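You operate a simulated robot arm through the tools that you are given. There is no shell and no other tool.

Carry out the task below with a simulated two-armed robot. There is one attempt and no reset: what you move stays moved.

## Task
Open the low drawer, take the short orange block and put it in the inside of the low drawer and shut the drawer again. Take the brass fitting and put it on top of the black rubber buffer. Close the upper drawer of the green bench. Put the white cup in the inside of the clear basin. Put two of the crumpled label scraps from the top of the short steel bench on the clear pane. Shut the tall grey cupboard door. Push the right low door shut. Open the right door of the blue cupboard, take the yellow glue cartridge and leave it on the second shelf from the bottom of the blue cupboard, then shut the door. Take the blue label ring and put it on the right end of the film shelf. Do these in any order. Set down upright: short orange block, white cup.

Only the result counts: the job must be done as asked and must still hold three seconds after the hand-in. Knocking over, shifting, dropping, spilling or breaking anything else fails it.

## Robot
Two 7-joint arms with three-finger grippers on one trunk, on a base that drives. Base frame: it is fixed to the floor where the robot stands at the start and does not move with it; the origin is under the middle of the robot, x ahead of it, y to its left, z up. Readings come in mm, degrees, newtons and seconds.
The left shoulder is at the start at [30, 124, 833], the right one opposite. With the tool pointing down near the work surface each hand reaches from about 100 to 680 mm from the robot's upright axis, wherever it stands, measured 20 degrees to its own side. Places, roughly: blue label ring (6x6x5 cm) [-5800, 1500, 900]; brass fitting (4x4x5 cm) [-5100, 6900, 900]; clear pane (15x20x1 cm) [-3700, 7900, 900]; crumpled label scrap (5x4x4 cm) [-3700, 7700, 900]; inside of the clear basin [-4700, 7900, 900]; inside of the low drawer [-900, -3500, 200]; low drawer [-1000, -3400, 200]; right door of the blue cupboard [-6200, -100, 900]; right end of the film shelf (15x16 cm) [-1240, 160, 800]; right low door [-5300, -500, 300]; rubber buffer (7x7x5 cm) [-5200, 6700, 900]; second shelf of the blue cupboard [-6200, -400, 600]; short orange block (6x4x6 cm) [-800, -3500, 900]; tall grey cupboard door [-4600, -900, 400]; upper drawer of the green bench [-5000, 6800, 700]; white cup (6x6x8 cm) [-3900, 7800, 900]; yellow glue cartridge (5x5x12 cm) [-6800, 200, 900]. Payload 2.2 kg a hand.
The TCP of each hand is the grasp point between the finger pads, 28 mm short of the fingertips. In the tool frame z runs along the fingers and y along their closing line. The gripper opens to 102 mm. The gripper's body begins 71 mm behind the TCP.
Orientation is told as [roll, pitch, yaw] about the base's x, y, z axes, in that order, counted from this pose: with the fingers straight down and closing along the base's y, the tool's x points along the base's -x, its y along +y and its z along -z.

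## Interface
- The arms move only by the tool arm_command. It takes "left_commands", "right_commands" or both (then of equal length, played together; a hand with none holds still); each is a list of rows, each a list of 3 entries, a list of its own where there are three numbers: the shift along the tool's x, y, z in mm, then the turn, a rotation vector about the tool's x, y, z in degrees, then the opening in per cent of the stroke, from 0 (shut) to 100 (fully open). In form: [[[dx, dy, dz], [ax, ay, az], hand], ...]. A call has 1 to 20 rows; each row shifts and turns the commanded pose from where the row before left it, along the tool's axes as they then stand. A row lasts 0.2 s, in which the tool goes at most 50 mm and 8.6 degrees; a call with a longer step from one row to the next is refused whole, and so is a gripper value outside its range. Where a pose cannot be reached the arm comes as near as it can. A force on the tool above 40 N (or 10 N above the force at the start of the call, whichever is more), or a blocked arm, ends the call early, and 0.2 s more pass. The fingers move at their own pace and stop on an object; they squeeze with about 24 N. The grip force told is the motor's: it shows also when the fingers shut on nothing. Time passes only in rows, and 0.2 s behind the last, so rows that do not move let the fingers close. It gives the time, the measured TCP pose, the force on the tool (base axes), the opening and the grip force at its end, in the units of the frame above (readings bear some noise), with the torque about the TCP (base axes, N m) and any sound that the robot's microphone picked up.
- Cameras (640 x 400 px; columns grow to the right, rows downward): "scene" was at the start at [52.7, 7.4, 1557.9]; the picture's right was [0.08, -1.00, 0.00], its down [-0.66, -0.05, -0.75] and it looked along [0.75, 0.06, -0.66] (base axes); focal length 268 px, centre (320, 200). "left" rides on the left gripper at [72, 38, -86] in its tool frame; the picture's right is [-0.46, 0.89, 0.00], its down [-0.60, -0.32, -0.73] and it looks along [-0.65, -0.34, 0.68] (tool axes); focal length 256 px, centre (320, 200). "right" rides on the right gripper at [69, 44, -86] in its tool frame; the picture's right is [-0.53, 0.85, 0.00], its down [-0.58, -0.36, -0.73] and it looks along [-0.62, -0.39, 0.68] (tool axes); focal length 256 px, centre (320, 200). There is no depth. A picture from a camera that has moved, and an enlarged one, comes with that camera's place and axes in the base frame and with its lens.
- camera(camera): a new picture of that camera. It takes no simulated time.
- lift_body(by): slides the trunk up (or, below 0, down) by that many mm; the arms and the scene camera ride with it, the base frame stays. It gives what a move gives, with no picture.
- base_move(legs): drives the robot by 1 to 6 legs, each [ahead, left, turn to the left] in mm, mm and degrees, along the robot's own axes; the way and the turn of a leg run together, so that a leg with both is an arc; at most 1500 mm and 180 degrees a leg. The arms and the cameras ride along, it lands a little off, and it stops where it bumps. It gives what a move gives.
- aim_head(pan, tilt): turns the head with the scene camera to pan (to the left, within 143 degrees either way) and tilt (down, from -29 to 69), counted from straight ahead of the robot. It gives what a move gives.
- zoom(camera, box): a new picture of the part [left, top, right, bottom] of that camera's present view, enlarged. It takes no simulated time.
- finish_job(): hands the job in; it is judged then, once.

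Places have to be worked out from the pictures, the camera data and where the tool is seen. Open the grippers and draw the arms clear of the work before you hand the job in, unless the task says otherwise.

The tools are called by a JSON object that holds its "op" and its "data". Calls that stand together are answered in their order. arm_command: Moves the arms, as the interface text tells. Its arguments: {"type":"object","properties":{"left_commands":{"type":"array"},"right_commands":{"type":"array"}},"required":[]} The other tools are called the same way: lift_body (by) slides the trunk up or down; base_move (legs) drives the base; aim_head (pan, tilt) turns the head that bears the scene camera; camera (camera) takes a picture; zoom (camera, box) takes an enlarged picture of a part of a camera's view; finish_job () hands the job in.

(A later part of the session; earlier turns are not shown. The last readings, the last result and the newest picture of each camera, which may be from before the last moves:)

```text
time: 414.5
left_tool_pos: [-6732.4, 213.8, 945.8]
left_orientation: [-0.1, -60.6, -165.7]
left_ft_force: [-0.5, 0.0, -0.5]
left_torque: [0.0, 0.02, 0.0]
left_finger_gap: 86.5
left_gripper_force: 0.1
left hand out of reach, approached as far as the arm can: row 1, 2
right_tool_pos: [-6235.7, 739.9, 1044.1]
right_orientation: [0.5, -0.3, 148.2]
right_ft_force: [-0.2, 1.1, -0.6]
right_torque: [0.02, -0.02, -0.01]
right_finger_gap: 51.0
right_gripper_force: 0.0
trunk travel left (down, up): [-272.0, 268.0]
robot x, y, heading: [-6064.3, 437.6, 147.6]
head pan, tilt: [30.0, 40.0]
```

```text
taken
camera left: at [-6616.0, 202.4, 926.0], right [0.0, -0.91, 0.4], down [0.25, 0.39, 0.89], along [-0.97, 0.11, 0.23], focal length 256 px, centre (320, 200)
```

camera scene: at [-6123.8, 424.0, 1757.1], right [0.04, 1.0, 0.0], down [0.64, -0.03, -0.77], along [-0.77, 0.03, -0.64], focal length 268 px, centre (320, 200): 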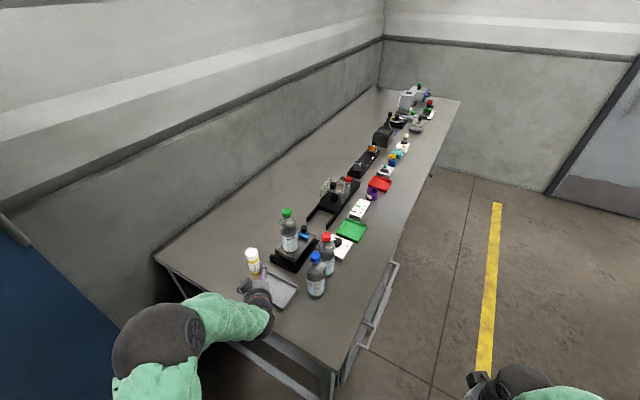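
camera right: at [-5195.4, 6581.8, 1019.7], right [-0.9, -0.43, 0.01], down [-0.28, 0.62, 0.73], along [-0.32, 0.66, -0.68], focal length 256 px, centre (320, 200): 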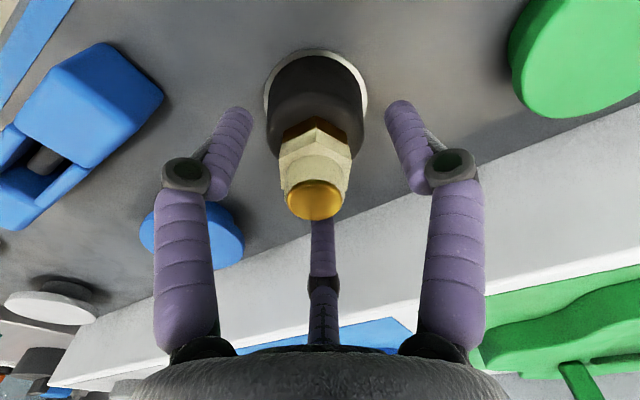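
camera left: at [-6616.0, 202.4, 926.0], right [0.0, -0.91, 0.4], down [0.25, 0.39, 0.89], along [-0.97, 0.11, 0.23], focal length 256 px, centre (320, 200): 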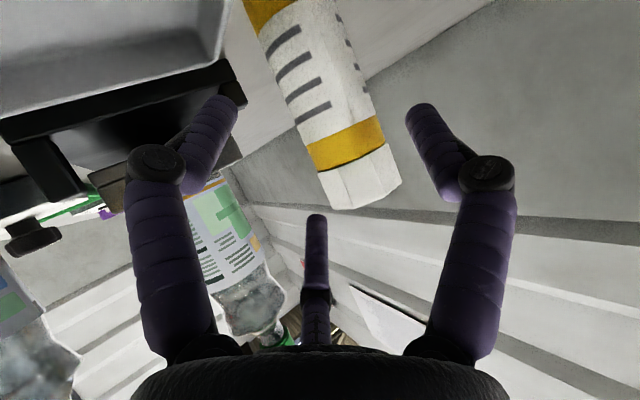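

The arm is at a joint limit, so I back the hand off 30 mm and shift the base 40 mm toward the wall instead.

{"op": "arm_command", "data": {"left_commands": [[[0, 0, -30], [0, 0, 0], 85], [[0, 0, 0], [0, 0, 0], 85]]}}

{"op": "base_move", "data": {"legs": [[5, 40, 0]]}}

{"op": "camera", "data": {"camera": "left"}}

{"op": "camera", "data": {"camera": "scene"}}

```text
time: 415.1
left_tool_pos: [-6706.9, 221.1, 959.7]
left_orientation: [-0.4, -60.8, -165.7]
left_ft_force: [0.4, 0.0, 0.2]
left_torque: [0.03, -0.03, -0.01]
left_finger_gap: 86.7
left_gripper_force: 0.0
right_tool_pos: [-6239.2, 740.9, 1042.5]
right_orientation: [0.5, -0.2, 148.2]
right_ft_force: [0.0, -0.2, 1.1]
right_torque: [0.0, -0.02, -0.01]
right_finger_gap: 51.1
right_gripper_force: 0.1
trunk travel left (down, up): [-272.0, 268.0]
robot x, y, heading: [-6068.7, 437.8, 147.8]
head pan, tilt: [30.0, 40.0]
```

```text
time: 416.0
left_tool_pos: [-6733.3, 187.3, 960.4]
left_orientation: [-0.6, -60.7, -165.6]
left_ft_force: [-0.5, -0.5, -0.3]
left_torque: [0.01, 0.01, -0.05]
left_finger_gap: 86.6
left_gripper_force: 0.1
right_tool_pos: [-6264.0, 708.8, 1042.9]
right_orientation: [0.4, -0.5, 148.2]
right_ft_force: [-0.9, -0.4, 0.3]
right_torque: [0.03, -0.02, 0.03]
right_finger_gap: 51.0
right_gripper_force: 0.0
trunk travel left (down, up): [-272.0, 268.0]
robot x, y, heading: [-6089.0, 408.1, 147.9]
head pan, tilt: [30.0, 40.0]
```

```text
taken
camera left: at [-6617.1, 176.5, 938.9], right [-0.01, -0.92, 0.4], down [0.26, 0.39, 0.89], along [-0.97, 0.11, 0.23], focal length 256 px, centre (320, 200)
```

left: 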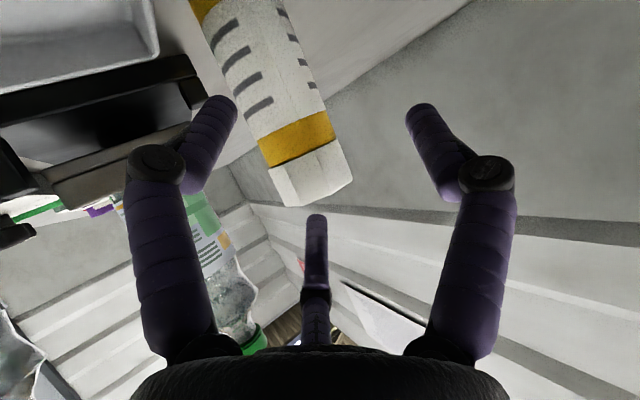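

```text
taken
camera scene: at [-6153.0, 389.7, 1757.0], right [0.04, 1.0, 0.0], down [0.64, -0.02, -0.77], along [-0.76, 0.03, -0.64], focal length 268 px, centre (320, 200)
```

scene: 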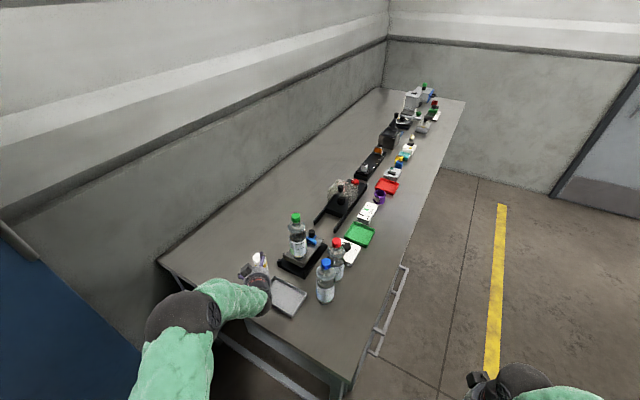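

Now the cartridge is slightly right of the axis, 40 mm ahead. I trim, lower 32 mm and look once more.

{"op": "arm_command", "data": {"left_commands": [[[14, -6, 8], [0, 0, 0], 85], [[14, -6, 8], [0, 0, 0], 85], [[0, 0, 0], [0, 0, 0], 85]]}}

{"op": "camera", "data": {"camera": "left"}}

```text
time: 416.8
left_tool_pos: [-6738.6, 199.9, 937.1]
left_orientation: [-0.4, -61.7, -165.6]
left_ft_force: [2.1, 2.7, 35.4]
left_torque: [0.61, 1.44, -0.09]
left_finger_gap: 102.2
left_gripper_force: 11.8
right_tool_pos: [-6260.8, 712.4, 1043.4]
right_orientation: [0.7, -0.4, 148.2]
right_ft_force: [0.7, 0.1, 0.4]
right_torque: [-0.04, -0.01, 0.02]
right_finger_gap: 50.9
right_gripper_force: 0.0
trunk travel left (down, up): [-272.0, 268.0]
robot x, y, heading: [-6088.5, 401.7, 148.0]
head pan, tilt: [30.0, 40.0]
```

```text
taken
camera left: at [-6622.7, 189.0, 915.7], right [0.0, -0.91, 0.41], down [0.27, 0.39, 0.88], along [-0.96, 0.11, 0.25], focal length 256 px, centre (320, 200)
```

left: 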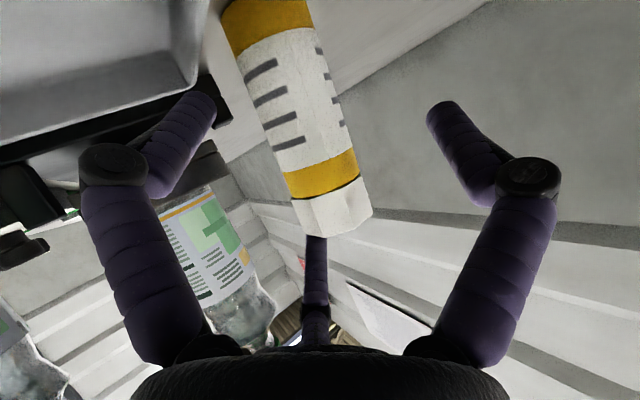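

Something under the right finger pushes up (35 N) — most likely the black stand's corner or tray. I rise at once and check the scene.

{"op": "arm_command", "data": {"left_commands": [[[-17.5, 0, -9.7], [0, 0, 0], 85], [[0, 0, 0], [0, 0, 0], 85]]}}

{"op": "zoom", "data": {"camera": "scene", "box": [210, 190, 370, 330]}}

{"op": "camera", "data": {"camera": "left"}}

```text
time: 417.4
left_tool_pos: [-6734.2, 200.5, 946.0]
left_orientation: [-0.4, -60.4, -165.8]
left_ft_force: [0.6, 0.3, 4.2]
left_torque: [0.06, 0.16, 0.01]
left_finger_gap: 90.1
left_gripper_force: 2.7
right_tool_pos: [-6262.8, 709.5, 1043.8]
right_orientation: [0.5, -0.3, 148.2]
right_ft_force: [0.2, 0.1, -0.8]
right_torque: [0.05, -0.03, 0.03]
right_finger_gap: 51.1
right_gripper_force: 0.0
trunk travel left (down, up): [-272.0, 268.0]
robot x, y, heading: [-6086.8, 407.1, 147.8]
head pan, tilt: [30.0, 40.0]
```

```text
2.86 times, centred on (290, 260) of scene
camera zoom: at [-6150.1, 392.5, 1757.0], right [0.04, 1.0, 0.0], down [0.64, -0.02, -0.77], along [-0.77, 0.03, -0.64], focal length 764 px, centre (406, 29)
```

zoom: 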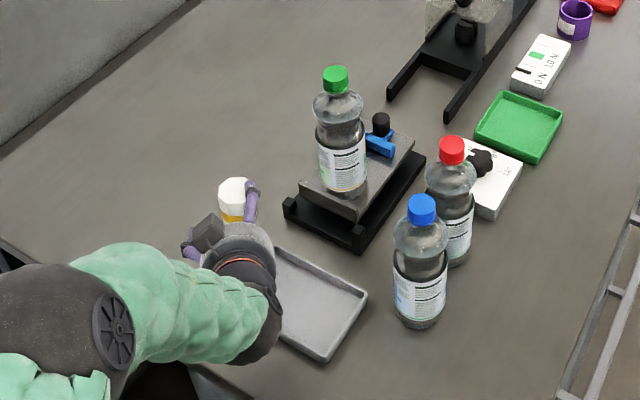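

```text
taken
camera left: at [-6619.0, 188.4, 926.1], right [-0.01, -0.92, 0.4], down [0.25, 0.39, 0.89], along [-0.97, 0.11, 0.23], focal length 256 px, centre (320, 200)
```

left: 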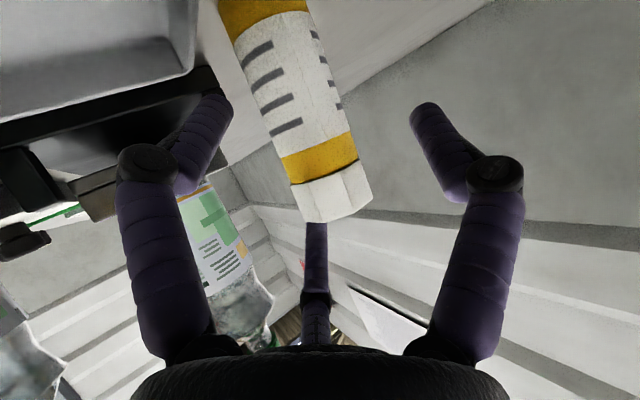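

The upper finger was resting on the cap's rim (the hand really has one finger opposing two). The cartridge must sit a little left of the axis: I lift, back off, open fully, shift right 18 mm, and come in at z≈936.

{"op": "arm_command", "data": {"left_commands": [[[-13, 0, -7], [0, 0, 0], 90], [[10, 0, -19], [0, 0, 0], 100], [[12, -9, -21], [0, 0, 0], 100], [[0, -9, 0], [0, 0, 0], 100], [[11, 0, 6], [0, 0, 0], 100], [[10, 0, 6], [0, 0, 0], 100], [[0, 0, 0], [0, 0, 0], 100]]}}

{"op": "camera", "data": {"camera": "left"}}

{"op": "zoom", "data": {"camera": "scene", "box": [210, 190, 370, 330]}}

```text
time: 419.0
left_tool_pos: [-6698.2, 228.7, 938.8]
left_orientation: [-0.4, -60.7, -165.7]
left_ft_force: [0.1, -0.7, 0.4]
left_torque: [-0.04, 0.0, 0.01]
left_finger_gap: 101.8
left_gripper_force: 0.2
right_tool_pos: [-6264.0, 708.6, 1043.7]
right_orientation: [0.6, -0.3, 148.2]
right_ft_force: [-0.4, 0.4, -0.5]
right_torque: [-0.01, -0.01, -0.02]
right_finger_gap: 51.0
right_gripper_force: 0.0
trunk travel left (down, up): [-272.0, 268.0]
robot x, y, heading: [-6088.0, 405.6, 147.8]
head pan, tilt: [30.0, 40.0]
```

```text
taken
camera left: at [-6580.8, 217.5, 918.5], right [-0.01, -0.92, 0.4], down [0.26, 0.39, 0.89], along [-0.97, 0.11, 0.23], focal length 256 px, centre (320, 200)
```

left: 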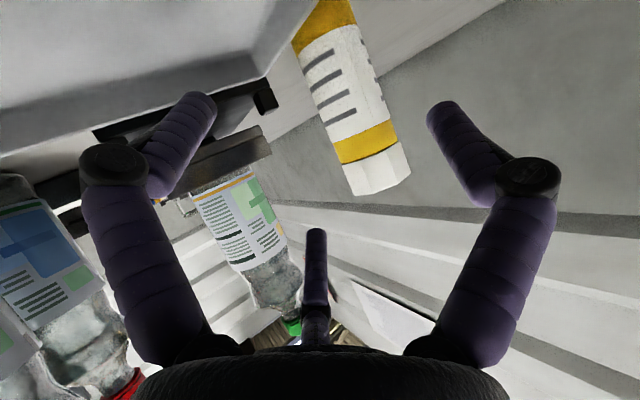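

```text
2.86 times, centred on (290, 260) of scene
camera zoom: at [-6150.5, 392.3, 1757.1], right [0.04, 1.0, 0.0], down [0.64, -0.02, -0.77], along [-0.77, 0.03, -0.64], focal length 764 px, centre (406, 29)
```

zoom: 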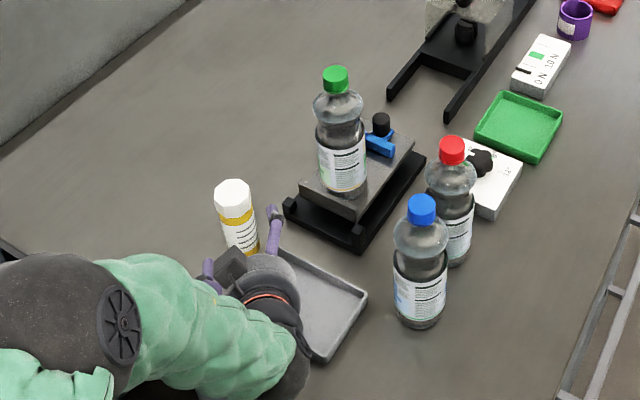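

Cartridge upright at (-6778, 195), 86 mm ahead and 13 mm left of the axis, as wanted. I advance level.

{"op": "arm_command", "data": {"left_commands": [[[-10.2, 0, 18.4], [0, 0, 0], 100], [[-10.2, 0, 18.4], [0, 0, 0], 100], [[-10.2, 0, 18.4], [0, 0, 0], 100], [[0, 0, 0], [0, 0, 0], 100]]}}

{"op": "camera", "data": {"camera": "left"}}

```text
time: 420.0
left_tool_pos: [-6758.7, 212.8, 939.8]
left_orientation: [-0.4, -60.8, -165.7]
left_ft_force: [-0.5, -0.9, 0.4]
left_torque: [0.03, 0.05, 0.02]
left_finger_gap: 101.9
left_gripper_force: 0.0
right_tool_pos: [-6262.5, 710.2, 1042.6]
right_orientation: [0.6, -0.3, 148.2]
right_ft_force: [-0.7, 0.2, 0.3]
right_torque: [-0.03, 0.0, -0.01]
right_finger_gap: 51.0
right_gripper_force: 0.1
trunk travel left (down, up): [-272.0, 268.0]
robot x, y, heading: [-6091.5, 405.5, 148.0]
head pan, tilt: [30.0, 40.0]
```

```text
taken
camera left: at [-6642.8, 202.7, 919.5], right [-0.01, -0.92, 0.4], down [0.26, 0.39, 0.88], along [-0.97, 0.11, 0.23], focal length 256 px, centre (320, 200)
```

left: 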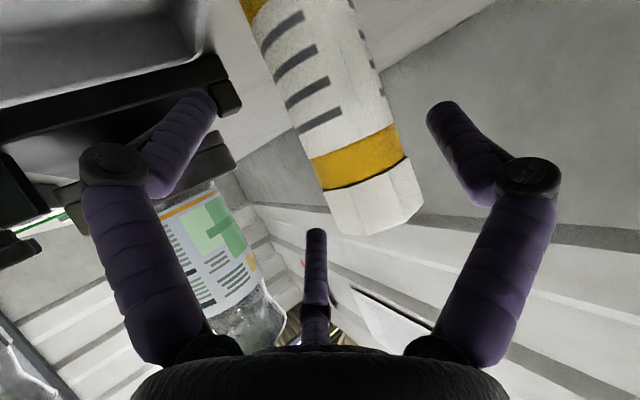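

Clear on all sides. I advance the last 20 mm and close.

{"op": "arm_command", "data": {"left_commands": [[[-9.7, 0, 17.5], [0, 0, 0], 100], [[0, 0, 0], [0, 0, 0], 70], [[0, 0, 0], [0, 0, 0], 40], [[0, 0, 0], [0, 0, 0], 0], [[0, 0, 0], [0, 0, 0], 0]]}}

{"op": "camera", "data": {"camera": "left"}}

{"op": "zoom", "data": {"camera": "scene", "box": [210, 190, 370, 330]}}

```text
time: 421.2
left_tool_pos: [-6777.7, 208.0, 941.1]
left_orientation: [-0.4, -61.0, -165.8]
left_ft_force: [1.7, -1.9, 6.7]
left_torque: [-0.09, 0.0, -0.01]
left_finger_gap: 59.5
left_gripper_force: 24.0
right_tool_pos: [-6263.0, 709.7, 1043.9]
right_orientation: [0.6, -0.4, 148.2]
right_ft_force: [-0.8, 0.1, 0.1]
right_torque: [0.04, 0.0, 0.0]
right_finger_gap: 51.0
right_gripper_force: 0.1
trunk travel left (down, up): [-272.0, 268.0]
robot x, y, heading: [-6085.2, 404.8, 147.9]
head pan, tilt: [30.0, 40.0]
```

```text
taken
camera left: at [-6662.1, 197.4, 920.6], right [-0.01, -0.92, 0.4], down [0.26, 0.39, 0.88], along [-0.97, 0.11, 0.24], focal length 256 px, centre (320, 200)
```

left: 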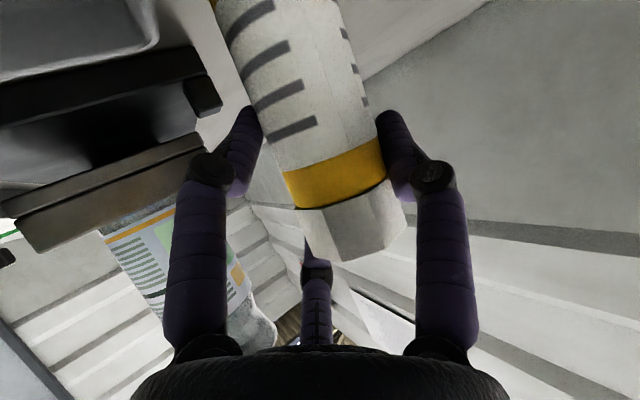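

```text
2.86 times, centred on (290, 260) of scene
camera zoom: at [-6150.0, 392.2, 1757.2], right [0.04, 1.0, 0.0], down [0.64, -0.02, -0.77], along [-0.77, 0.03, -0.64], focal length 764 px, centre (406, 29)
```

zoom: 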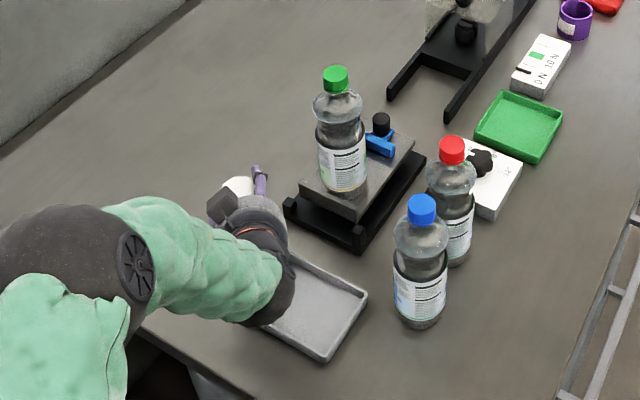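

Held (gap 59.5). I lift straight up first.

{"op": "arm_command", "data": {"left_commands": [[[-13, 0, -7.3], [0, 0, 0], 0], [[-22, 0, -12], [0, 0, 0], 0], [[-26, 0, -14.5], [0, 0, 0], 0], [[-26, 0, -14.5], [0, 0, 0], 0], [[0, 0, 0], [0, 0, 0], 0]]}}

{"op": "camera", "data": {"camera": "left"}}

{"op": "zoom", "data": {"camera": "scene", "box": [210, 190, 370, 330]}}

```text
time: 422.4
left_tool_pos: [-6777.6, 209.8, 1037.7]
left_orientation: [-0.3, -60.7, -165.8]
left_ft_force: [0.2, 0.6, -1.1]
left_torque: [0.04, 0.01, 0.01]
left_finger_gap: 59.2
left_gripper_force: 24.2
right_tool_pos: [-6264.1, 708.8, 1043.8]
right_orientation: [0.5, -0.3, 148.2]
right_ft_force: [0.3, -0.7, 0.6]
right_torque: [0.01, -0.04, 0.01]
right_finger_gap: 50.8
right_gripper_force: 0.0
trunk travel left (down, up): [-272.0, 268.0]
robot x, y, heading: [-6087.3, 403.7, 147.7]
head pan, tilt: [30.0, 40.0]
```

```text
taken
camera left: at [-6663.0, 198.2, 1017.6], right [-0.01, -0.92, 0.4], down [0.26, 0.39, 0.89], along [-0.97, 0.11, 0.23], focal length 256 px, centre (320, 200)
```

left: 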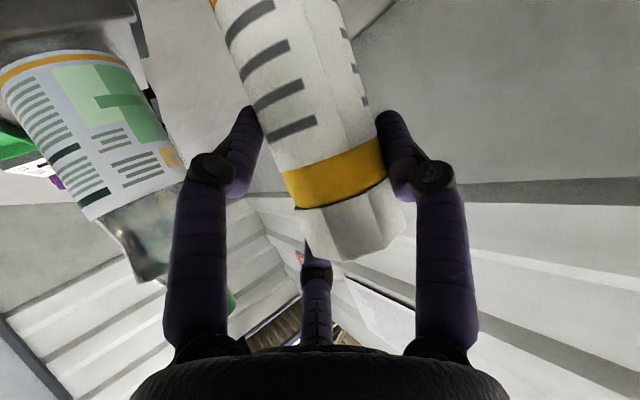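

```text
2.86 times, centred on (290, 260) of scene
camera zoom: at [-6151.7, 392.2, 1757.0], right [0.04, 1.0, 0.0], down [0.64, -0.02, -0.77], along [-0.77, 0.03, -0.64], focal length 764 px, centre (406, 29)
```

zoom: 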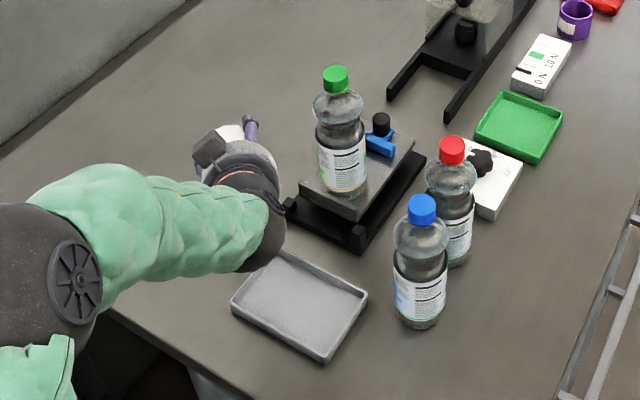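

The cartridge is up and nothing else moved. I retract the hand diagonally away from the bottles and then shift the base back into the aisle.

{"op": "arm_command", "data": {"left_commands": [[[20, 0, -42], [0, 0, 0], 0], [[20, 0, -42], [0, 0, 0], 0], [[20, 0, -42], [0, 0, 0], 0], [[20, 0, -42], [0, 0, 0], 0], [[20, 0, -42], [0, 0, 0], 0], [[0, 0, 0], [0, 0, 0], 0]]}}

{"op": "base_move", "data": {"legs": [[-60, -420, 0]]}}

{"op": "camera", "data": {"camera": "scene"}}

```text
time: 423.8
left_tool_pos: [-6550.2, 264.7, 1050.1]
left_orientation: [-0.4, -60.7, -165.8]
left_ft_force: [-0.7, 0.3, -2.3]
left_torque: [0.03, 0.02, 0.0]
left_finger_gap: 59.4
left_gripper_force: 23.8
right_tool_pos: [-6264.7, 710.2, 1043.6]
right_orientation: [0.5, -0.4, 148.2]
right_ft_force: [0.0, 0.5, 0.6]
right_torque: [0.02, -0.01, 0.02]
right_finger_gap: 51.3
right_gripper_force: 0.0
trunk travel left (down, up): [-272.0, 268.0]
robot x, y, heading: [-6088.2, 405.0, 147.9]
head pan, tilt: [30.0, 40.0]
```

```text
time: 426.4
left_tool_pos: [-6269.1, 597.3, 1051.1]
left_orientation: [-0.3, -60.8, -166.2]
left_ft_force: [0.2, 0.0, -1.6]
left_torque: [0.04, 0.03, 0.0]
left_finger_gap: 59.4
left_gripper_force: 24.0
right_tool_pos: [-5981.0, 1041.8, 1041.9]
right_orientation: [0.6, -0.3, 147.8]
right_ft_force: [0.7, 0.7, 0.6]
right_torque: [0.01, -0.01, 0.01]
right_finger_gap: 51.3
right_gripper_force: 0.0
trunk travel left (down, up): [-272.0, 268.0]
robot x, y, heading: [-5810.6, 732.9, 147.4]
head pan, tilt: [30.0, 40.0]
```

```text
taken
camera scene: at [-5870.2, 723.4, 1757.1], right [0.05, 1.0, 0.0], down [0.64, -0.03, -0.77], along [-0.77, 0.03, -0.64], focal length 268 px, centre (320, 200)
```

scene: 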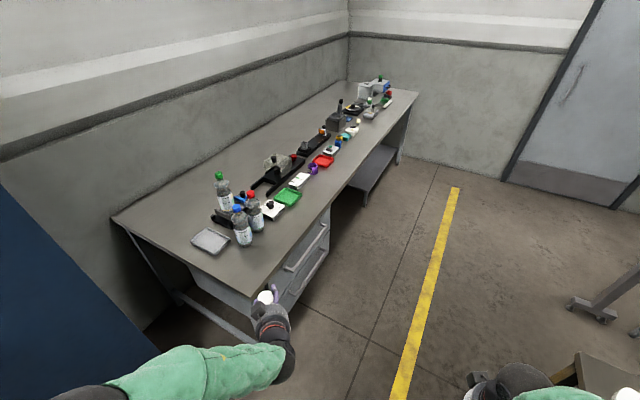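

Clear. I turn left 90° to face the blue locker and look at its handles.

{"op": "base_move", "data": {"legs": [[0, 0, 90]]}}

{"op": "aim_head", "data": {"pan": 0, "tilt": 35}}

{"op": "camera", "data": {"camera": "scene"}}

```text
time: 430.7
left_tool_pos: [-5664.0, 276.5, 1051.2]
left_orientation: [-0.4, -60.7, -75.0]
left_ft_force: [-0.1, -0.5, -2.8]
left_torque: [0.03, 0.02, -0.01]
left_finger_gap: 59.0
left_gripper_force: 24.3
right_tool_pos: [-6113.2, 556.0, 1043.7]
right_orientation: [0.5, -0.3, -121.2]
right_ft_force: [0.3, 0.3, -0.3]
right_torque: [0.01, 0.01, 0.0]
right_finger_gap: 51.2
right_gripper_force: 0.0
trunk travel left (down, up): [-272.0, 268.0]
robot x, y, heading: [-5808.4, 734.8, -121.6]
head pan, tilt: [30.0, 40.0]
```

```text
time: 431.6
left_tool_pos: [-5663.7, 276.5, 1050.0]
left_orientation: [-0.3, -60.8, -75.1]
left_ft_force: [1.0, -0.9, -1.7]
left_torque: [-0.02, 0.0, -0.02]
left_finger_gap: 58.7
left_gripper_force: 23.9
right_tool_pos: [-6112.9, 556.2, 1043.0]
right_orientation: [0.5, -0.3, -121.2]
right_ft_force: [-0.7, 0.0, -0.8]
right_torque: [0.01, -0.01, -0.02]
right_finger_gap: 51.0
right_gripper_force: 0.0
trunk travel left (down, up): [-272.0, 268.0]
robot x, y, heading: [-5808.8, 735.0, -121.5]
head pan, tilt: [0.0, 35.0]
```

```text
taken
camera scene: at [-5841.3, 684.9, 1764.6], right [-0.85, 0.52, 0.0], down [0.3, 0.49, -0.82], along [-0.43, -0.7, -0.57], focal length 268 px, centre (320, 200)
```

scene: 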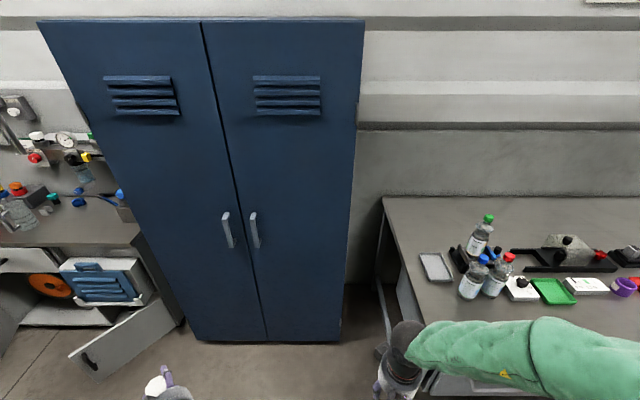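

The locker spans u 4457–5416 with the seam at 4925; the right door's vertical handle is at about u 4990, z 900–1100. I shift left so the right arm lines up with it.

{"op": "base_move", "data": {"legs": [[110, 430, -1]]}}

{"op": "camera", "data": {"camera": "scene"}}

```text
time: 434.4
left_tool_pos: [-5353.4, -58.0, 1050.0]
left_orientation: [-0.5, -60.8, -76.3]
left_ft_force: [0.6, 0.2, -2.0]
left_torque: [-0.01, 0.01, 0.0]
left_finger_gap: 58.8
left_gripper_force: 23.9
right_tool_pos: [-5794.8, 232.0, 1043.9]
right_orientation: [0.5, -0.2, -122.4]
right_ft_force: [0.0, 0.0, 0.0]
right_torque: [0.0, 0.03, 0.02]
right_finger_gap: 50.8
right_gripper_force: 0.0
trunk travel left (down, up): [-272.0, 268.0]
robot x, y, heading: [-5487.2, 404.7, -122.8]
head pan, tilt: [0.0, 35.0]
```

```text
taken
camera scene: at [-5520.7, 353.3, 1764.6], right [-0.84, 0.54, 0.0], down [0.31, 0.48, -0.82], along [-0.44, -0.69, -0.57], focal length 268 px, centre (320, 200)
```

scene: 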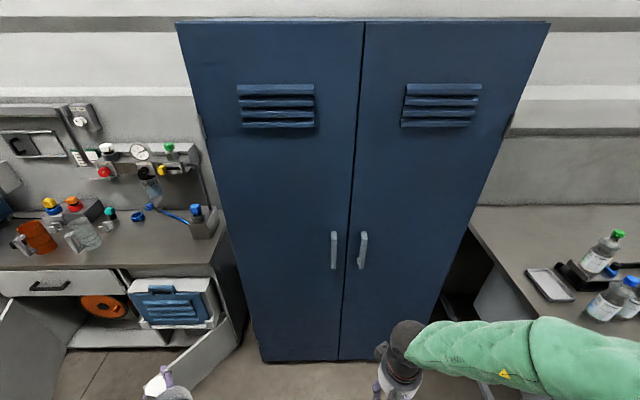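

Right hand is in line with the handle (u≈5006, z 884–1081). I extend it and tilt it horizontal toward the door.

{"op": "arm_command", "data": {"right_commands": [[[-45, 0, 0], [0, 0, 0], 100], [[-45, 0, 0], [0, 0, 0], 100], [[-45, 0, 0], [0, 0, 0], 100], [[-45, 0, 0], [0, 0, 0], 100], [[-20, 0, 0], [0, -8, 0], 100], [[0, 0, 0], [0, -8, 0], 100], [[0, 0, 0], [0, -8, 0], 100], [[0, 0, 0], [0, -8, 0], 100], [[0, 0, 0], [0, -8, 0], 100], [[0, 0, 0], [0, -8, 0], 100], [[0, 0, 0], [0, -8, 0], 100], [[0, 0, 0], [0, -8, 0], 100], [[0, 0, 0], [0, -8, 0], 100], [[0, 0, 0], [0, -8, 0], 100], [[0, 0, 0], [0, -6, 0], 100], [[0, 0, 0], [0, 0, 0], 100]]}}

{"op": "camera", "data": {"camera": "right"}}

{"op": "camera", "data": {"camera": "scene"}}

```text
time: 437.8
left_tool_pos: [-5352.6, -57.7, 1050.8]
left_orientation: [-0.5, -60.8, -76.3]
left_ft_force: [1.1, -0.3, -2.1]
left_torque: [-0.03, 0.07, 0.01]
left_finger_gap: 58.5
left_gripper_force: 23.6
right_tool_pos: [-5900.9, 64.1, 1044.9]
right_orientation: [8.7, -86.4, -131.2]
right_ft_force: [-0.1, 0.3, -0.9]
right_torque: [-0.01, -0.02, 0.03]
right_finger_gap: 102.0
right_gripper_force: 0.0
trunk travel left (down, up): [-272.0, 268.0]
robot x, y, heading: [-5485.9, 401.9, -122.7]
head pan, tilt: [0.0, 35.0]
```

```text
taken
camera right: at [-5816.9, 116.3, 982.0], right [0.69, -0.48, 0.54], down [0.06, 0.78, 0.62], along [-0.72, -0.4, 0.57], focal length 256 px, centre (320, 200)
```

right: 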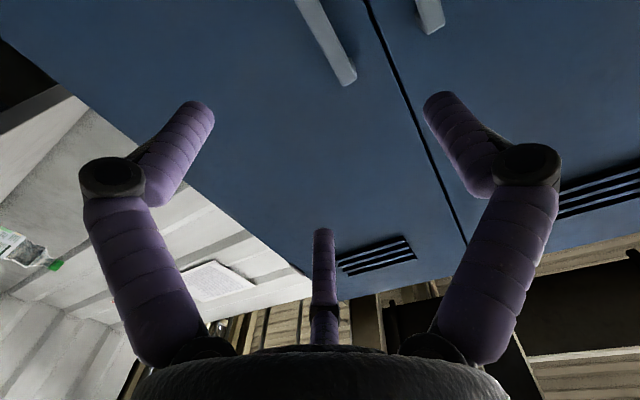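

```text
taken
camera scene: at [-5521.3, 354.3, 1764.7], right [-0.84, 0.54, 0.0], down [0.31, 0.48, -0.82], along [-0.44, -0.69, -0.57], focal length 268 px, centre (320, 200)
```

scene: 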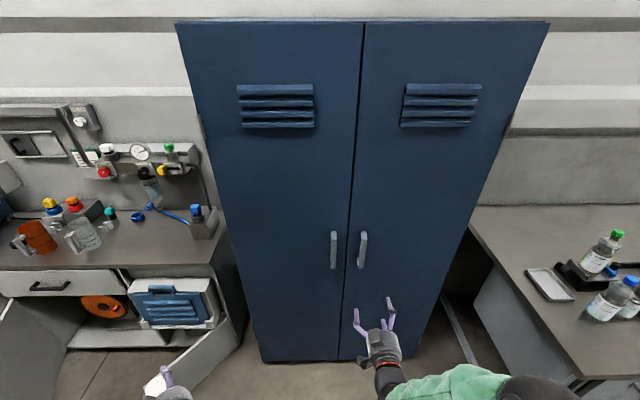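

The handle's top end projects to u 5006. I shift 13 mm right, lower 45 mm, and approach to within 100 mm.

{"op": "arm_command", "data": {"right_commands": [[[22, -7, 40], [0, 0, 0], 100], [[23, -6, 40], [0, 0, 0], 100], [[0, 0, 45], [0, 0, 0], 100], [[0, 0, 45], [0, 0, 0], 100], [[0, 0, 40], [0, 0, 0], 100], [[0, 0, 0], [0, 0, 0], 100]]}}

{"op": "camera", "data": {"camera": "right"}}

{"op": "zoom", "data": {"camera": "scene", "box": [290, 200, 450, 340]}}

```text
time: 439.2
left_tool_pos: [-5354.8, -58.2, 1049.3]
left_orientation: [-0.4, -60.9, -76.3]
left_ft_force: [0.1, 0.0, -2.5]
left_torque: [-0.03, 0.01, -0.01]
left_finger_gap: 58.6
left_gripper_force: 23.8
right_tool_pos: [-6022.4, -106.8, 988.3]
right_orientation: [8.3, -86.3, -130.7]
right_ft_force: [-0.8, 0.9, -0.1]
right_torque: [0.01, -0.05, -0.04]
right_finger_gap: 102.0
right_gripper_force: 0.0
trunk travel left (down, up): [-272.0, 268.0]
robot x, y, heading: [-5487.2, 402.6, -123.0]
head pan, tilt: [0.0, 35.0]
```

```text
taken
camera right: at [-5935.8, -54.0, 927.0], right [0.69, -0.48, 0.54], down [0.06, 0.78, 0.62], along [-0.72, -0.4, 0.57], focal length 256 px, centre (320, 200)
```

right: 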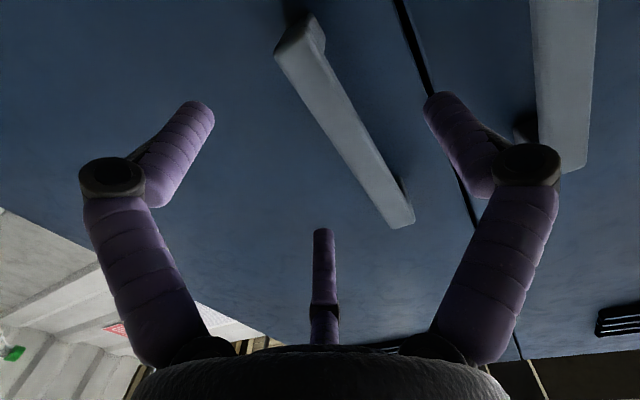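

```text
2.86 times, centred on (370, 270) of scene
camera zoom: at [-5521.1, 354.9, 1764.7], right [-0.84, 0.54, 0.0], down [0.31, 0.48, -0.82], along [-0.44, -0.69, -0.57], focal length 764 px, centre (177, 0)
```

zoom: 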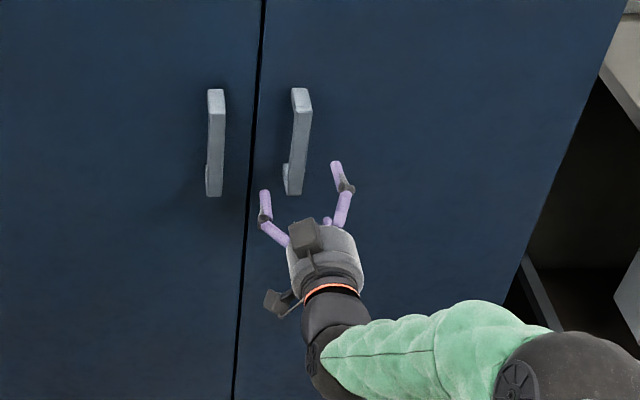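

Bar is ~7 mm left of the axis at ~100 mm ahead — right for the finger layout. I advance around it.

{"op": "arm_command", "data": {"right_commands": [[[0, 0, 35], [0, 0, 0], 100], [[0, 0, 30], [0, 0, 0], 100], [[0, 0, 15], [0, 0, 0], 100], [[0, 0, 0], [0, 0, 0], 100]]}}

{"op": "camera", "data": {"camera": "right"}}

{"op": "zoom", "data": {"camera": "scene", "box": [290, 200, 450, 340]}}

```text
time: 440.2
left_tool_pos: [-5353.3, -57.5, 1051.2]
left_orientation: [-0.7, -60.9, -76.4]
left_ft_force: [0.0, -0.2, -2.6]
left_torque: [-0.01, 0.02, 0.03]
left_finger_gap: 58.6
left_gripper_force: 24.3
right_tool_pos: [-6066.7, -172.3, 983.7]
right_orientation: [8.4, -86.3, -130.9]
right_ft_force: [7.2, 14.5, 2.8]
right_torque: [-0.68, 0.65, -0.5]
right_finger_gap: 102.4
right_gripper_force: 0.1
trunk travel left (down, up): [-272.0, 268.0]
robot x, y, heading: [-5491.6, 401.4, -122.7]
head pan, tilt: [0.0, 35.0]
```

```text
taken
camera right: at [-5980.4, -119.3, 920.9], right [0.69, -0.48, 0.54], down [0.06, 0.78, 0.62], along [-0.72, -0.39, 0.57], focal length 256 px, centre (320, 200)
```

right: 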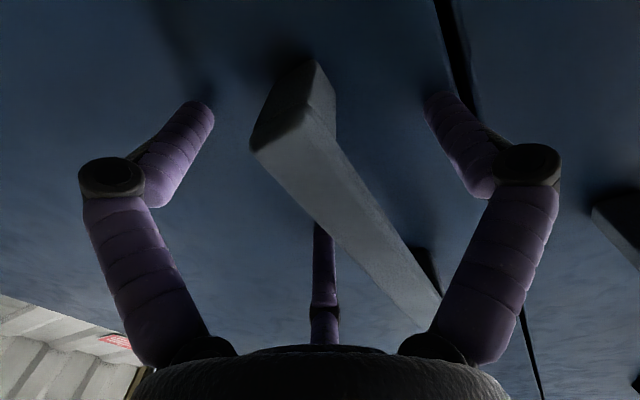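

```text
2.86 times, centred on (370, 270) of scene
camera zoom: at [-5519.8, 356.9, 1764.8], right [-0.84, 0.54, 0.0], down [0.31, 0.48, -0.82], along [-0.45, -0.69, -0.57], focal length 764 px, centre (177, 0)
```

zoom: 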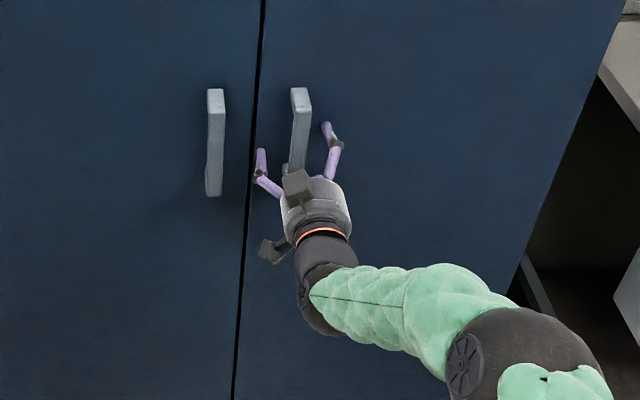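

Fingertips just touch the door (16 N). I ease back 4 mm and close on the bar.

{"op": "arm_command", "data": {"right_commands": [[[0, 0, -5], [0, 0, 0], 100], [[0, 0, 0], [0, 0, 0], 60], [[0, 0, 0], [0, 0, 0], 30], [[0, 0, 0], [0, 0, 0], 0], [[0, 0, 0], [0, 0, 0], 0]]}}

{"op": "camera", "data": {"camera": "right"}}

```text
time: 440.9
left_tool_pos: [-5351.7, -51.7, 1052.6]
left_orientation: [-1.0, -61.0, -76.0]
left_ft_force: [-0.4, 1.1, -2.0]
left_torque: [-0.01, 0.03, -0.02]
left_finger_gap: 58.3
left_gripper_force: 23.9
right_tool_pos: [-6065.0, -159.6, 991.4]
right_orientation: [13.6, -87.4, -136.4]
right_ft_force: [21.2, 40.7, 18.6]
right_torque: [-1.76, 0.67, -1.29]
right_finger_gap: 56.0
right_gripper_force: 18.8
trunk travel left (down, up): [-272.0, 268.0]
robot x, y, heading: [-5486.7, 405.9, -122.8]
head pan, tilt: [0.0, 35.0]
stopped in row 3 (right hand): the force on the tool passed its limit at 51 N (the readings are from after the stop); the commanded pose is now the measured one
```

```text
taken
camera right: at [-5978.6, -109.8, 928.1], right [0.69, -0.48, 0.54], down [0.07, 0.79, 0.6], along [-0.72, -0.38, 0.58], focal length 256 px, centre (320, 200)
```

right: 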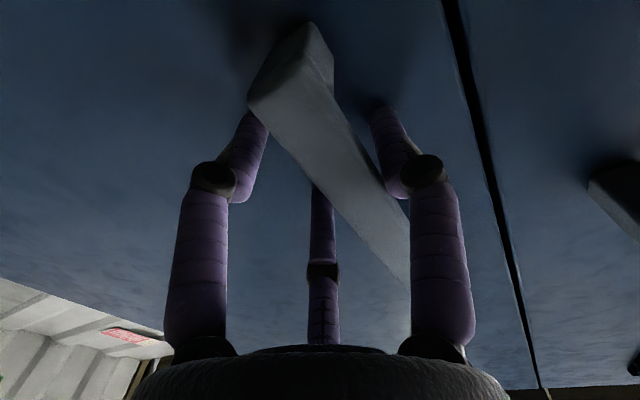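

Closing pushes the fingertips into the door. I back off 14 mm and close again.

{"op": "arm_command", "data": {"right_commands": [[[0, 0, -8], [0, 0, 0], 56], [[0, 0, -8], [0, 0, 0], 56], [[0, 0, 0], [0, 0, 0], 40], [[0, 0, 0], [0, 0, 0], 10], [[0, 0, 0], [0, 0, 0], 0], [[0, 0, 0], [0, 0, 0], 0]]}}

{"op": "camera", "data": {"camera": "right"}}

```text
time: 442.3
left_tool_pos: [-5350.6, -60.6, 1050.0]
left_orientation: [-0.7, -60.7, -76.0]
left_ft_force: [-0.3, 0.6, -1.3]
left_torque: [-0.05, 0.06, -0.04]
left_finger_gap: 58.2
left_gripper_force: 23.7
right_tool_pos: [-6048.9, -158.0, 983.2]
right_orientation: [3.7, -86.4, -125.7]
right_ft_force: [32.7, -17.7, 0.1]
right_torque: [-0.22, 0.49, 0.13]
right_finger_gap: 32.2
right_gripper_force: 44.5
trunk travel left (down, up): [-272.0, 268.0]
robot x, y, heading: [-5491.7, 405.5, -122.7]
head pan, tilt: [0.0, 35.0]
```

```text
taken
camera right: at [-5963.9, -105.1, 920.1], right [0.7, -0.47, 0.54], down [0.06, 0.78, 0.62], along [-0.71, -0.4, 0.57], focal length 256 px, centre (320, 200)
```

right: 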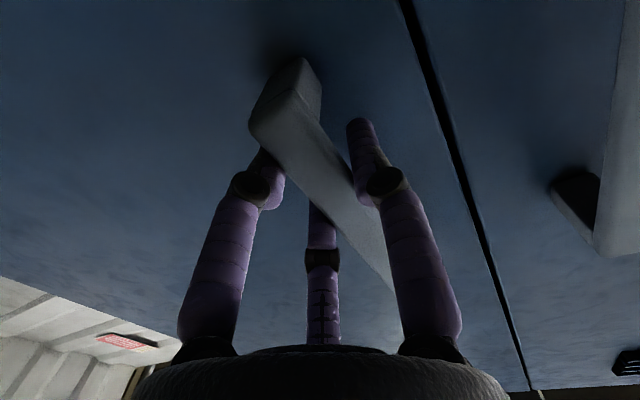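

The bar is gripped (gap 32, strong motor force). I relieve the side load and pull the door open along its arc.

{"op": "arm_command", "data": {"right_commands": [[[0, 4, 0], [0, 0, 0], 0], [[0, 3, -8], [-1, 0, 0], 0], [[0, -1, -12], [-1.7, 0, 0], 0], [[0, -1, -12], [-1.7, 0, 0], 0], [[0, -1, -12], [-1.7, 0, 0], 0], [[0, 0, 0], [0, 0, 0], 0]]}}

{"op": "camera", "data": {"camera": "scene"}}

```text
time: 443.7
left_tool_pos: [-5355.8, -59.3, 1048.5]
left_orientation: [-0.3, -60.7, -76.5]
left_ft_force: [-0.6, -0.5, -2.4]
left_torque: [0.0, 0.02, 0.01]
left_finger_gap: 58.2
left_gripper_force: 24.0
right_tool_pos: [-6031.8, -117.5, 983.5]
right_orientation: [14.7, -86.4, -131.5]
right_ft_force: [6.9, -2.4, -18.6]
right_torque: [1.37, 0.87, 0.01]
right_finger_gap: 32.9
right_gripper_force: 45.3
trunk travel left (down, up): [-272.0, 268.0]
robot x, y, heading: [-5488.0, 400.0, -123.0]
head pan, tilt: [0.0, 35.0]
```

```text
taken
camera scene: at [-5522.2, 352.1, 1764.5], right [-0.84, 0.54, 0.0], down [0.31, 0.48, -0.82], along [-0.44, -0.69, -0.57], focal length 268 px, centre (320, 200)
```

scene: 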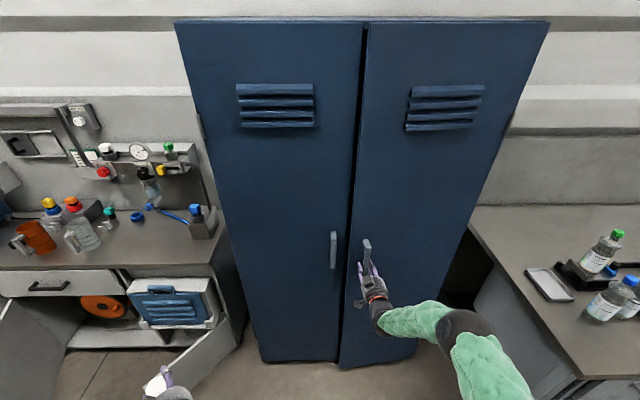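

The door is opening. I continue pulling along the arc.

{"op": "arm_command", "data": {"right_commands": [[[0, -1, -12], [-1.7, 0, 0], 0], [[0, -1, -12], [-1.7, 0, 0], 0], [[0, -1, -12], [-1.7, 0, 0], 0], [[0, -1, -12], [-1.7, 0, 0], 0], [[0, -1, -12], [-1.7, 0, 0], 0], [[0, -1, -12], [-1.7, 0, 0], 0], [[0, -1, -12], [-1.7, 0, 0], 0], [[0, -1, -12], [-1.7, 0, 0], 0], [[0, 0, 0], [0, 0, 0], 0]]}}

{"op": "camera", "data": {"camera": "scene"}}

```text
time: 445.2
left_tool_pos: [-5354.6, -56.7, 1050.1]
left_orientation: [-0.4, -60.7, -76.6]
left_ft_force: [0.7, 0.4, -2.0]
left_torque: [-0.02, 0.01, -0.01]
left_finger_gap: 57.9
left_gripper_force: 23.6
right_tool_pos: [-6012.7, -44.9, 983.7]
right_orientation: [21.3, -85.8, -127.8]
right_ft_force: [-11.0, 1.9, -12.9]
right_torque: [1.0, 1.49, 0.34]
right_finger_gap: 33.2
right_gripper_force: 44.7
trunk travel left (down, up): [-272.0, 268.0]
robot x, y, heading: [-5491.2, 404.2, -122.9]
head pan, tilt: [0.0, 35.0]
stopped in row 7 (right hand): the force on the tool passed its limit at 41 N (the readings are from after the stop); the commanded pose is now the measured one
```

```text
taken
camera scene: at [-5523.6, 354.7, 1764.9], right [-0.84, 0.54, 0.0], down [0.31, 0.48, -0.82], along [-0.44, -0.69, -0.57], focal length 268 px, centre (320, 200)
```

scene: 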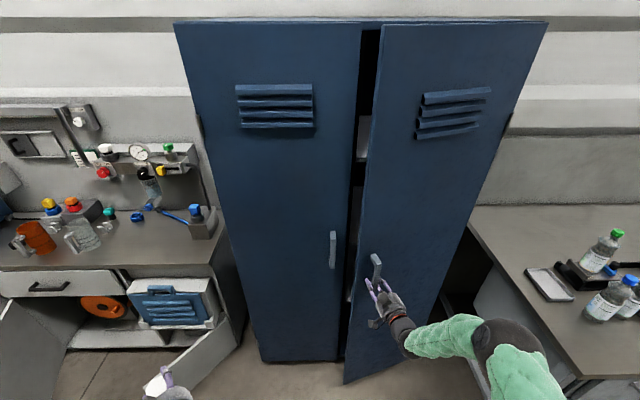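

About 19° open. The arc needs a bit more rightward motion; I continue with that correction.

{"op": "arm_command", "data": {"right_commands": [[[0, -4, -11], [-2, 0, 0], 0], [[0, -3, -11], [-1.8, 0, 0], 0], [[0, -3, -11], [-1.8, 0, 0], 0], [[0, -3, -11], [-1.8, 0, 0], 0], [[0, -3, -11], [-1.8, 0, 0], 0], [[0, -3, -11], [-1.8, 0, 0], 0], [[0, 0, 0], [0, 0, 0], 0]]}}

{"op": "arm_command", "data": {"right_commands": [[[0, -3, -11], [-1.8, 0, 0], 0], [[0, -3, -11], [-1.8, 0, 0], 0], [[0, -3, -11], [-1.8, 0, 0], 0], [[0, -3, -11], [-1.8, 0, 0], 0], [[0, -3, -11], [-1.8, 0, 0], 0], [[0, -3, -11], [-1.8, 0, 0], 0], [[0, 0, 0], [0, 0, 0], 0]]}}

{"op": "camera", "data": {"camera": "scene"}}

```text
time: 446.6
left_tool_pos: [-5354.4, -56.5, 1050.3]
left_orientation: [-0.4, -60.8, -76.3]
left_ft_force: [-0.8, 0.2, -1.5]
left_torque: [-0.01, 0.02, 0.02]
left_finger_gap: 57.9
left_gripper_force: 23.6
right_tool_pos: [-6011.1, 20.8, 983.7]
right_orientation: [32.8, -85.2, -127.8]
right_ft_force: [1.2, -0.3, -3.9]
right_torque: [0.19, 1.25, 0.34]
right_finger_gap: 33.3
right_gripper_force: 45.1
trunk travel left (down, up): [-272.0, 268.0]
robot x, y, heading: [-5489.3, 401.8, -122.8]
head pan, tilt: [0.0, 35.0]
stopped in row 7 (right hand): the force on the tool passed its limit at 42 N (the readings are from after the stop); the commanded pose is now the measured one
```

```text
time: 447.8
left_tool_pos: [-5352.6, -57.1, 1050.1]
left_orientation: [-0.4, -60.7, -76.4]
left_ft_force: [1.0, 0.5, -2.5]
left_torque: [0.0, 0.0, 0.01]
left_finger_gap: 58.1
left_gripper_force: 23.7
right_tool_pos: [-6015.6, 75.2, 984.2]
right_orientation: [44.4, -84.9, -129.8]
right_ft_force: [7.9, 2.4, 3.2]
right_torque: [0.45, 1.51, 0.15]
right_finger_gap: 33.7
right_gripper_force: 44.9
trunk travel left (down, up): [-272.0, 268.0]
robot x, y, heading: [-5487.4, 400.2, -122.9]
head pan, tilt: [0.0, 35.0]
stopped in row 6 (right hand): the force on the tool passed its limit at 42 N (the readings are from after the stop); the commanded pose is now the measured one
```

```text
taken
camera scene: at [-5519.4, 355.8, 1765.0], right [-0.84, 0.54, 0.0], down [0.31, 0.48, -0.82], along [-0.44, -0.69, -0.57], focal length 268 px, centre (320, 200)
```

scene: 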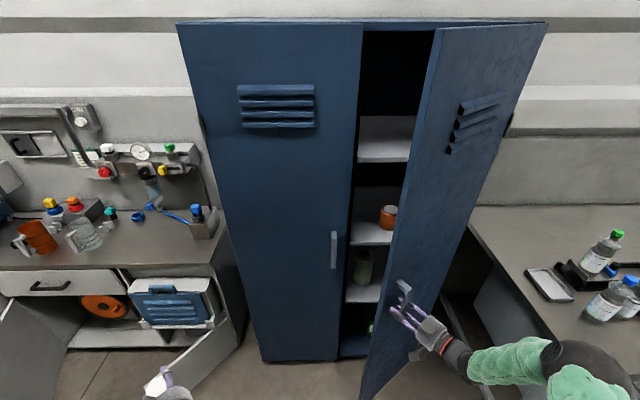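

About 38° open; shelves are visible. I continue pulling round.

{"op": "arm_command", "data": {"right_commands": [[[0, -3, -11], [-1.8, 0, 0], 0], [[0, -3, -11], [-1.8, 0, 0], 0], [[0, -3, -11], [-1.8, 0, 0], 0], [[0, -3, -11], [-1.8, 0, 0], 0], [[0, -3, -11], [-1.8, 0, 0], 0], [[0, 0, 0], [0, 0, 0], 0]]}}

{"op": "arm_command", "data": {"right_commands": [[[0, -3, -11], [-1.8, 0, 0], 0], [[0, -3, -11], [-1.8, 0, 0], 0], [[0, -3, -11], [-1.8, 0, 0], 0], [[0, -3, -11], [-1.8, 0, 0], 0], [[0, -3, -11], [-1.8, 0, 0], 0], [[0, 0, 0], [0, 0, 0], 0]]}}

{"op": "camera", "data": {"camera": "scene"}}

```text
time: 448.8
left_tool_pos: [-5351.1, -55.3, 1050.6]
left_orientation: [-0.7, -60.7, -76.2]
left_ft_force: [-0.2, 0.3, -2.0]
left_torque: [0.0, 0.02, 0.02]
left_finger_gap: 57.9
left_gripper_force: 24.0
right_tool_pos: [-6024.4, 115.3, 984.3]
right_orientation: [54.1, -84.9, -132.5]
right_ft_force: [13.7, 4.2, 8.0]
right_torque: [-0.53, 1.88, -0.27]
right_finger_gap: 34.1
right_gripper_force: 45.3
trunk travel left (down, up): [-272.0, 268.0]
robot x, y, heading: [-5484.1, 404.0, -122.9]
head pan, tilt: [0.0, 35.0]
stopped in row 4 (right hand): the force on the tool passed its limit at 43 N (the readings are from after the stop); the commanded pose is now the measured one
```

```text
time: 449.5
left_tool_pos: [-5349.9, -56.4, 1050.9]
left_orientation: [-0.6, -60.7, -76.2]
left_ft_force: [0.8, 0.8, -3.2]
left_torque: [0.0, 0.03, 0.02]
left_finger_gap: 57.8
left_gripper_force: 24.3
right_tool_pos: [-6029.4, 137.1, 985.1]
right_orientation: [61.1, -84.5, -135.3]
right_ft_force: [16.3, 7.5, 11.8]
right_torque: [-1.45, 1.85, -0.39]
right_finger_gap: 34.6
right_gripper_force: 44.8
trunk travel left (down, up): [-272.0, 268.0]
robot x, y, heading: [-5486.9, 405.8, -122.7]
head pan, tilt: [0.0, 35.0]
stopped in row 3 (right hand): the force on the tool passed its limit at 43 N (the readings are from after the stop); the commanded pose is now the measured one
```

```text
taken
camera scene: at [-5515.9, 357.3, 1764.8], right [-0.84, 0.54, 0.0], down [0.31, 0.48, -0.82], along [-0.45, -0.69, -0.57], focal length 268 px, centre (320, 200)
```

scene: 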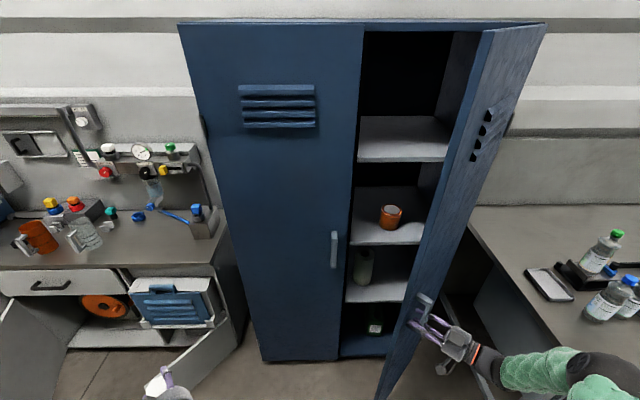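

The door is about 53° open. I release the handle, back off, and turn the hand forward again so I can push the door wider from its inner side.

{"op": "arm_command", "data": {"right_commands": [[[0, 0, 0], [0, 0, 0], 60], [[0, 0, 0], [0, 0, 0], 100], [[0, 0, -15], [0, 0, 0], 100], [[0, 0, -30], [0, 0, 0], 100], [[0, 0, -35], [0, 0, 0], 100], [[0, 0, -30], [0, 0, 0], 60], [[0, 0, 0], [7.5, 0, 0], 30], [[0, 0, 0], [7.5, 0, 0], 0], [[0, 0, 0], [7.5, 0, 0], 0], [[0, 0, 0], [7.5, 0, 0], 0], [[0, 0, 0], [7.5, 0, 0], 0], [[0, 0, 0], [7.5, 0, 0], 0], [[0, 0, 0], [0, 0, 0], 0]]}}

{"op": "camera", "data": {"camera": "scene"}}

```text
time: 452.3
left_tool_pos: [-5352.1, -58.1, 1050.4]
left_orientation: [-0.4, -60.8, -76.5]
left_ft_force: [0.2, 0.8, -1.7]
left_torque: [-0.02, 0.03, 0.0]
left_finger_gap: 57.7
left_gripper_force: 23.8
right_tool_pos: [-6064.8, 243.0, 987.7]
right_orientation: [15.1, -84.3, -134.6]
right_ft_force: [-1.3, 0.2, 0.0]
right_torque: [0.01, 0.02, 0.03]
right_finger_gap: 2.3
right_gripper_force: 24.6
trunk travel left (down, up): [-272.0, 268.0]
robot x, y, heading: [-5487.9, 400.9, -122.7]
head pan, tilt: [0.0, 35.0]
```

```text
taken
camera scene: at [-5520.1, 355.3, 1764.6], right [-0.84, 0.54, 0.0], down [0.31, 0.48, -0.82], along [-0.44, -0.69, -0.57], focal length 268 px, centre (320, 200)
```

scene: 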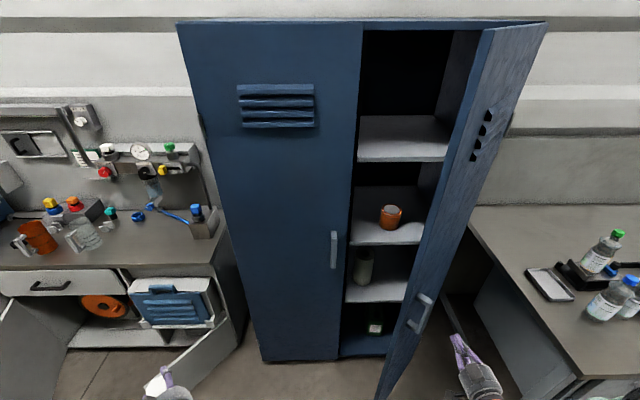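

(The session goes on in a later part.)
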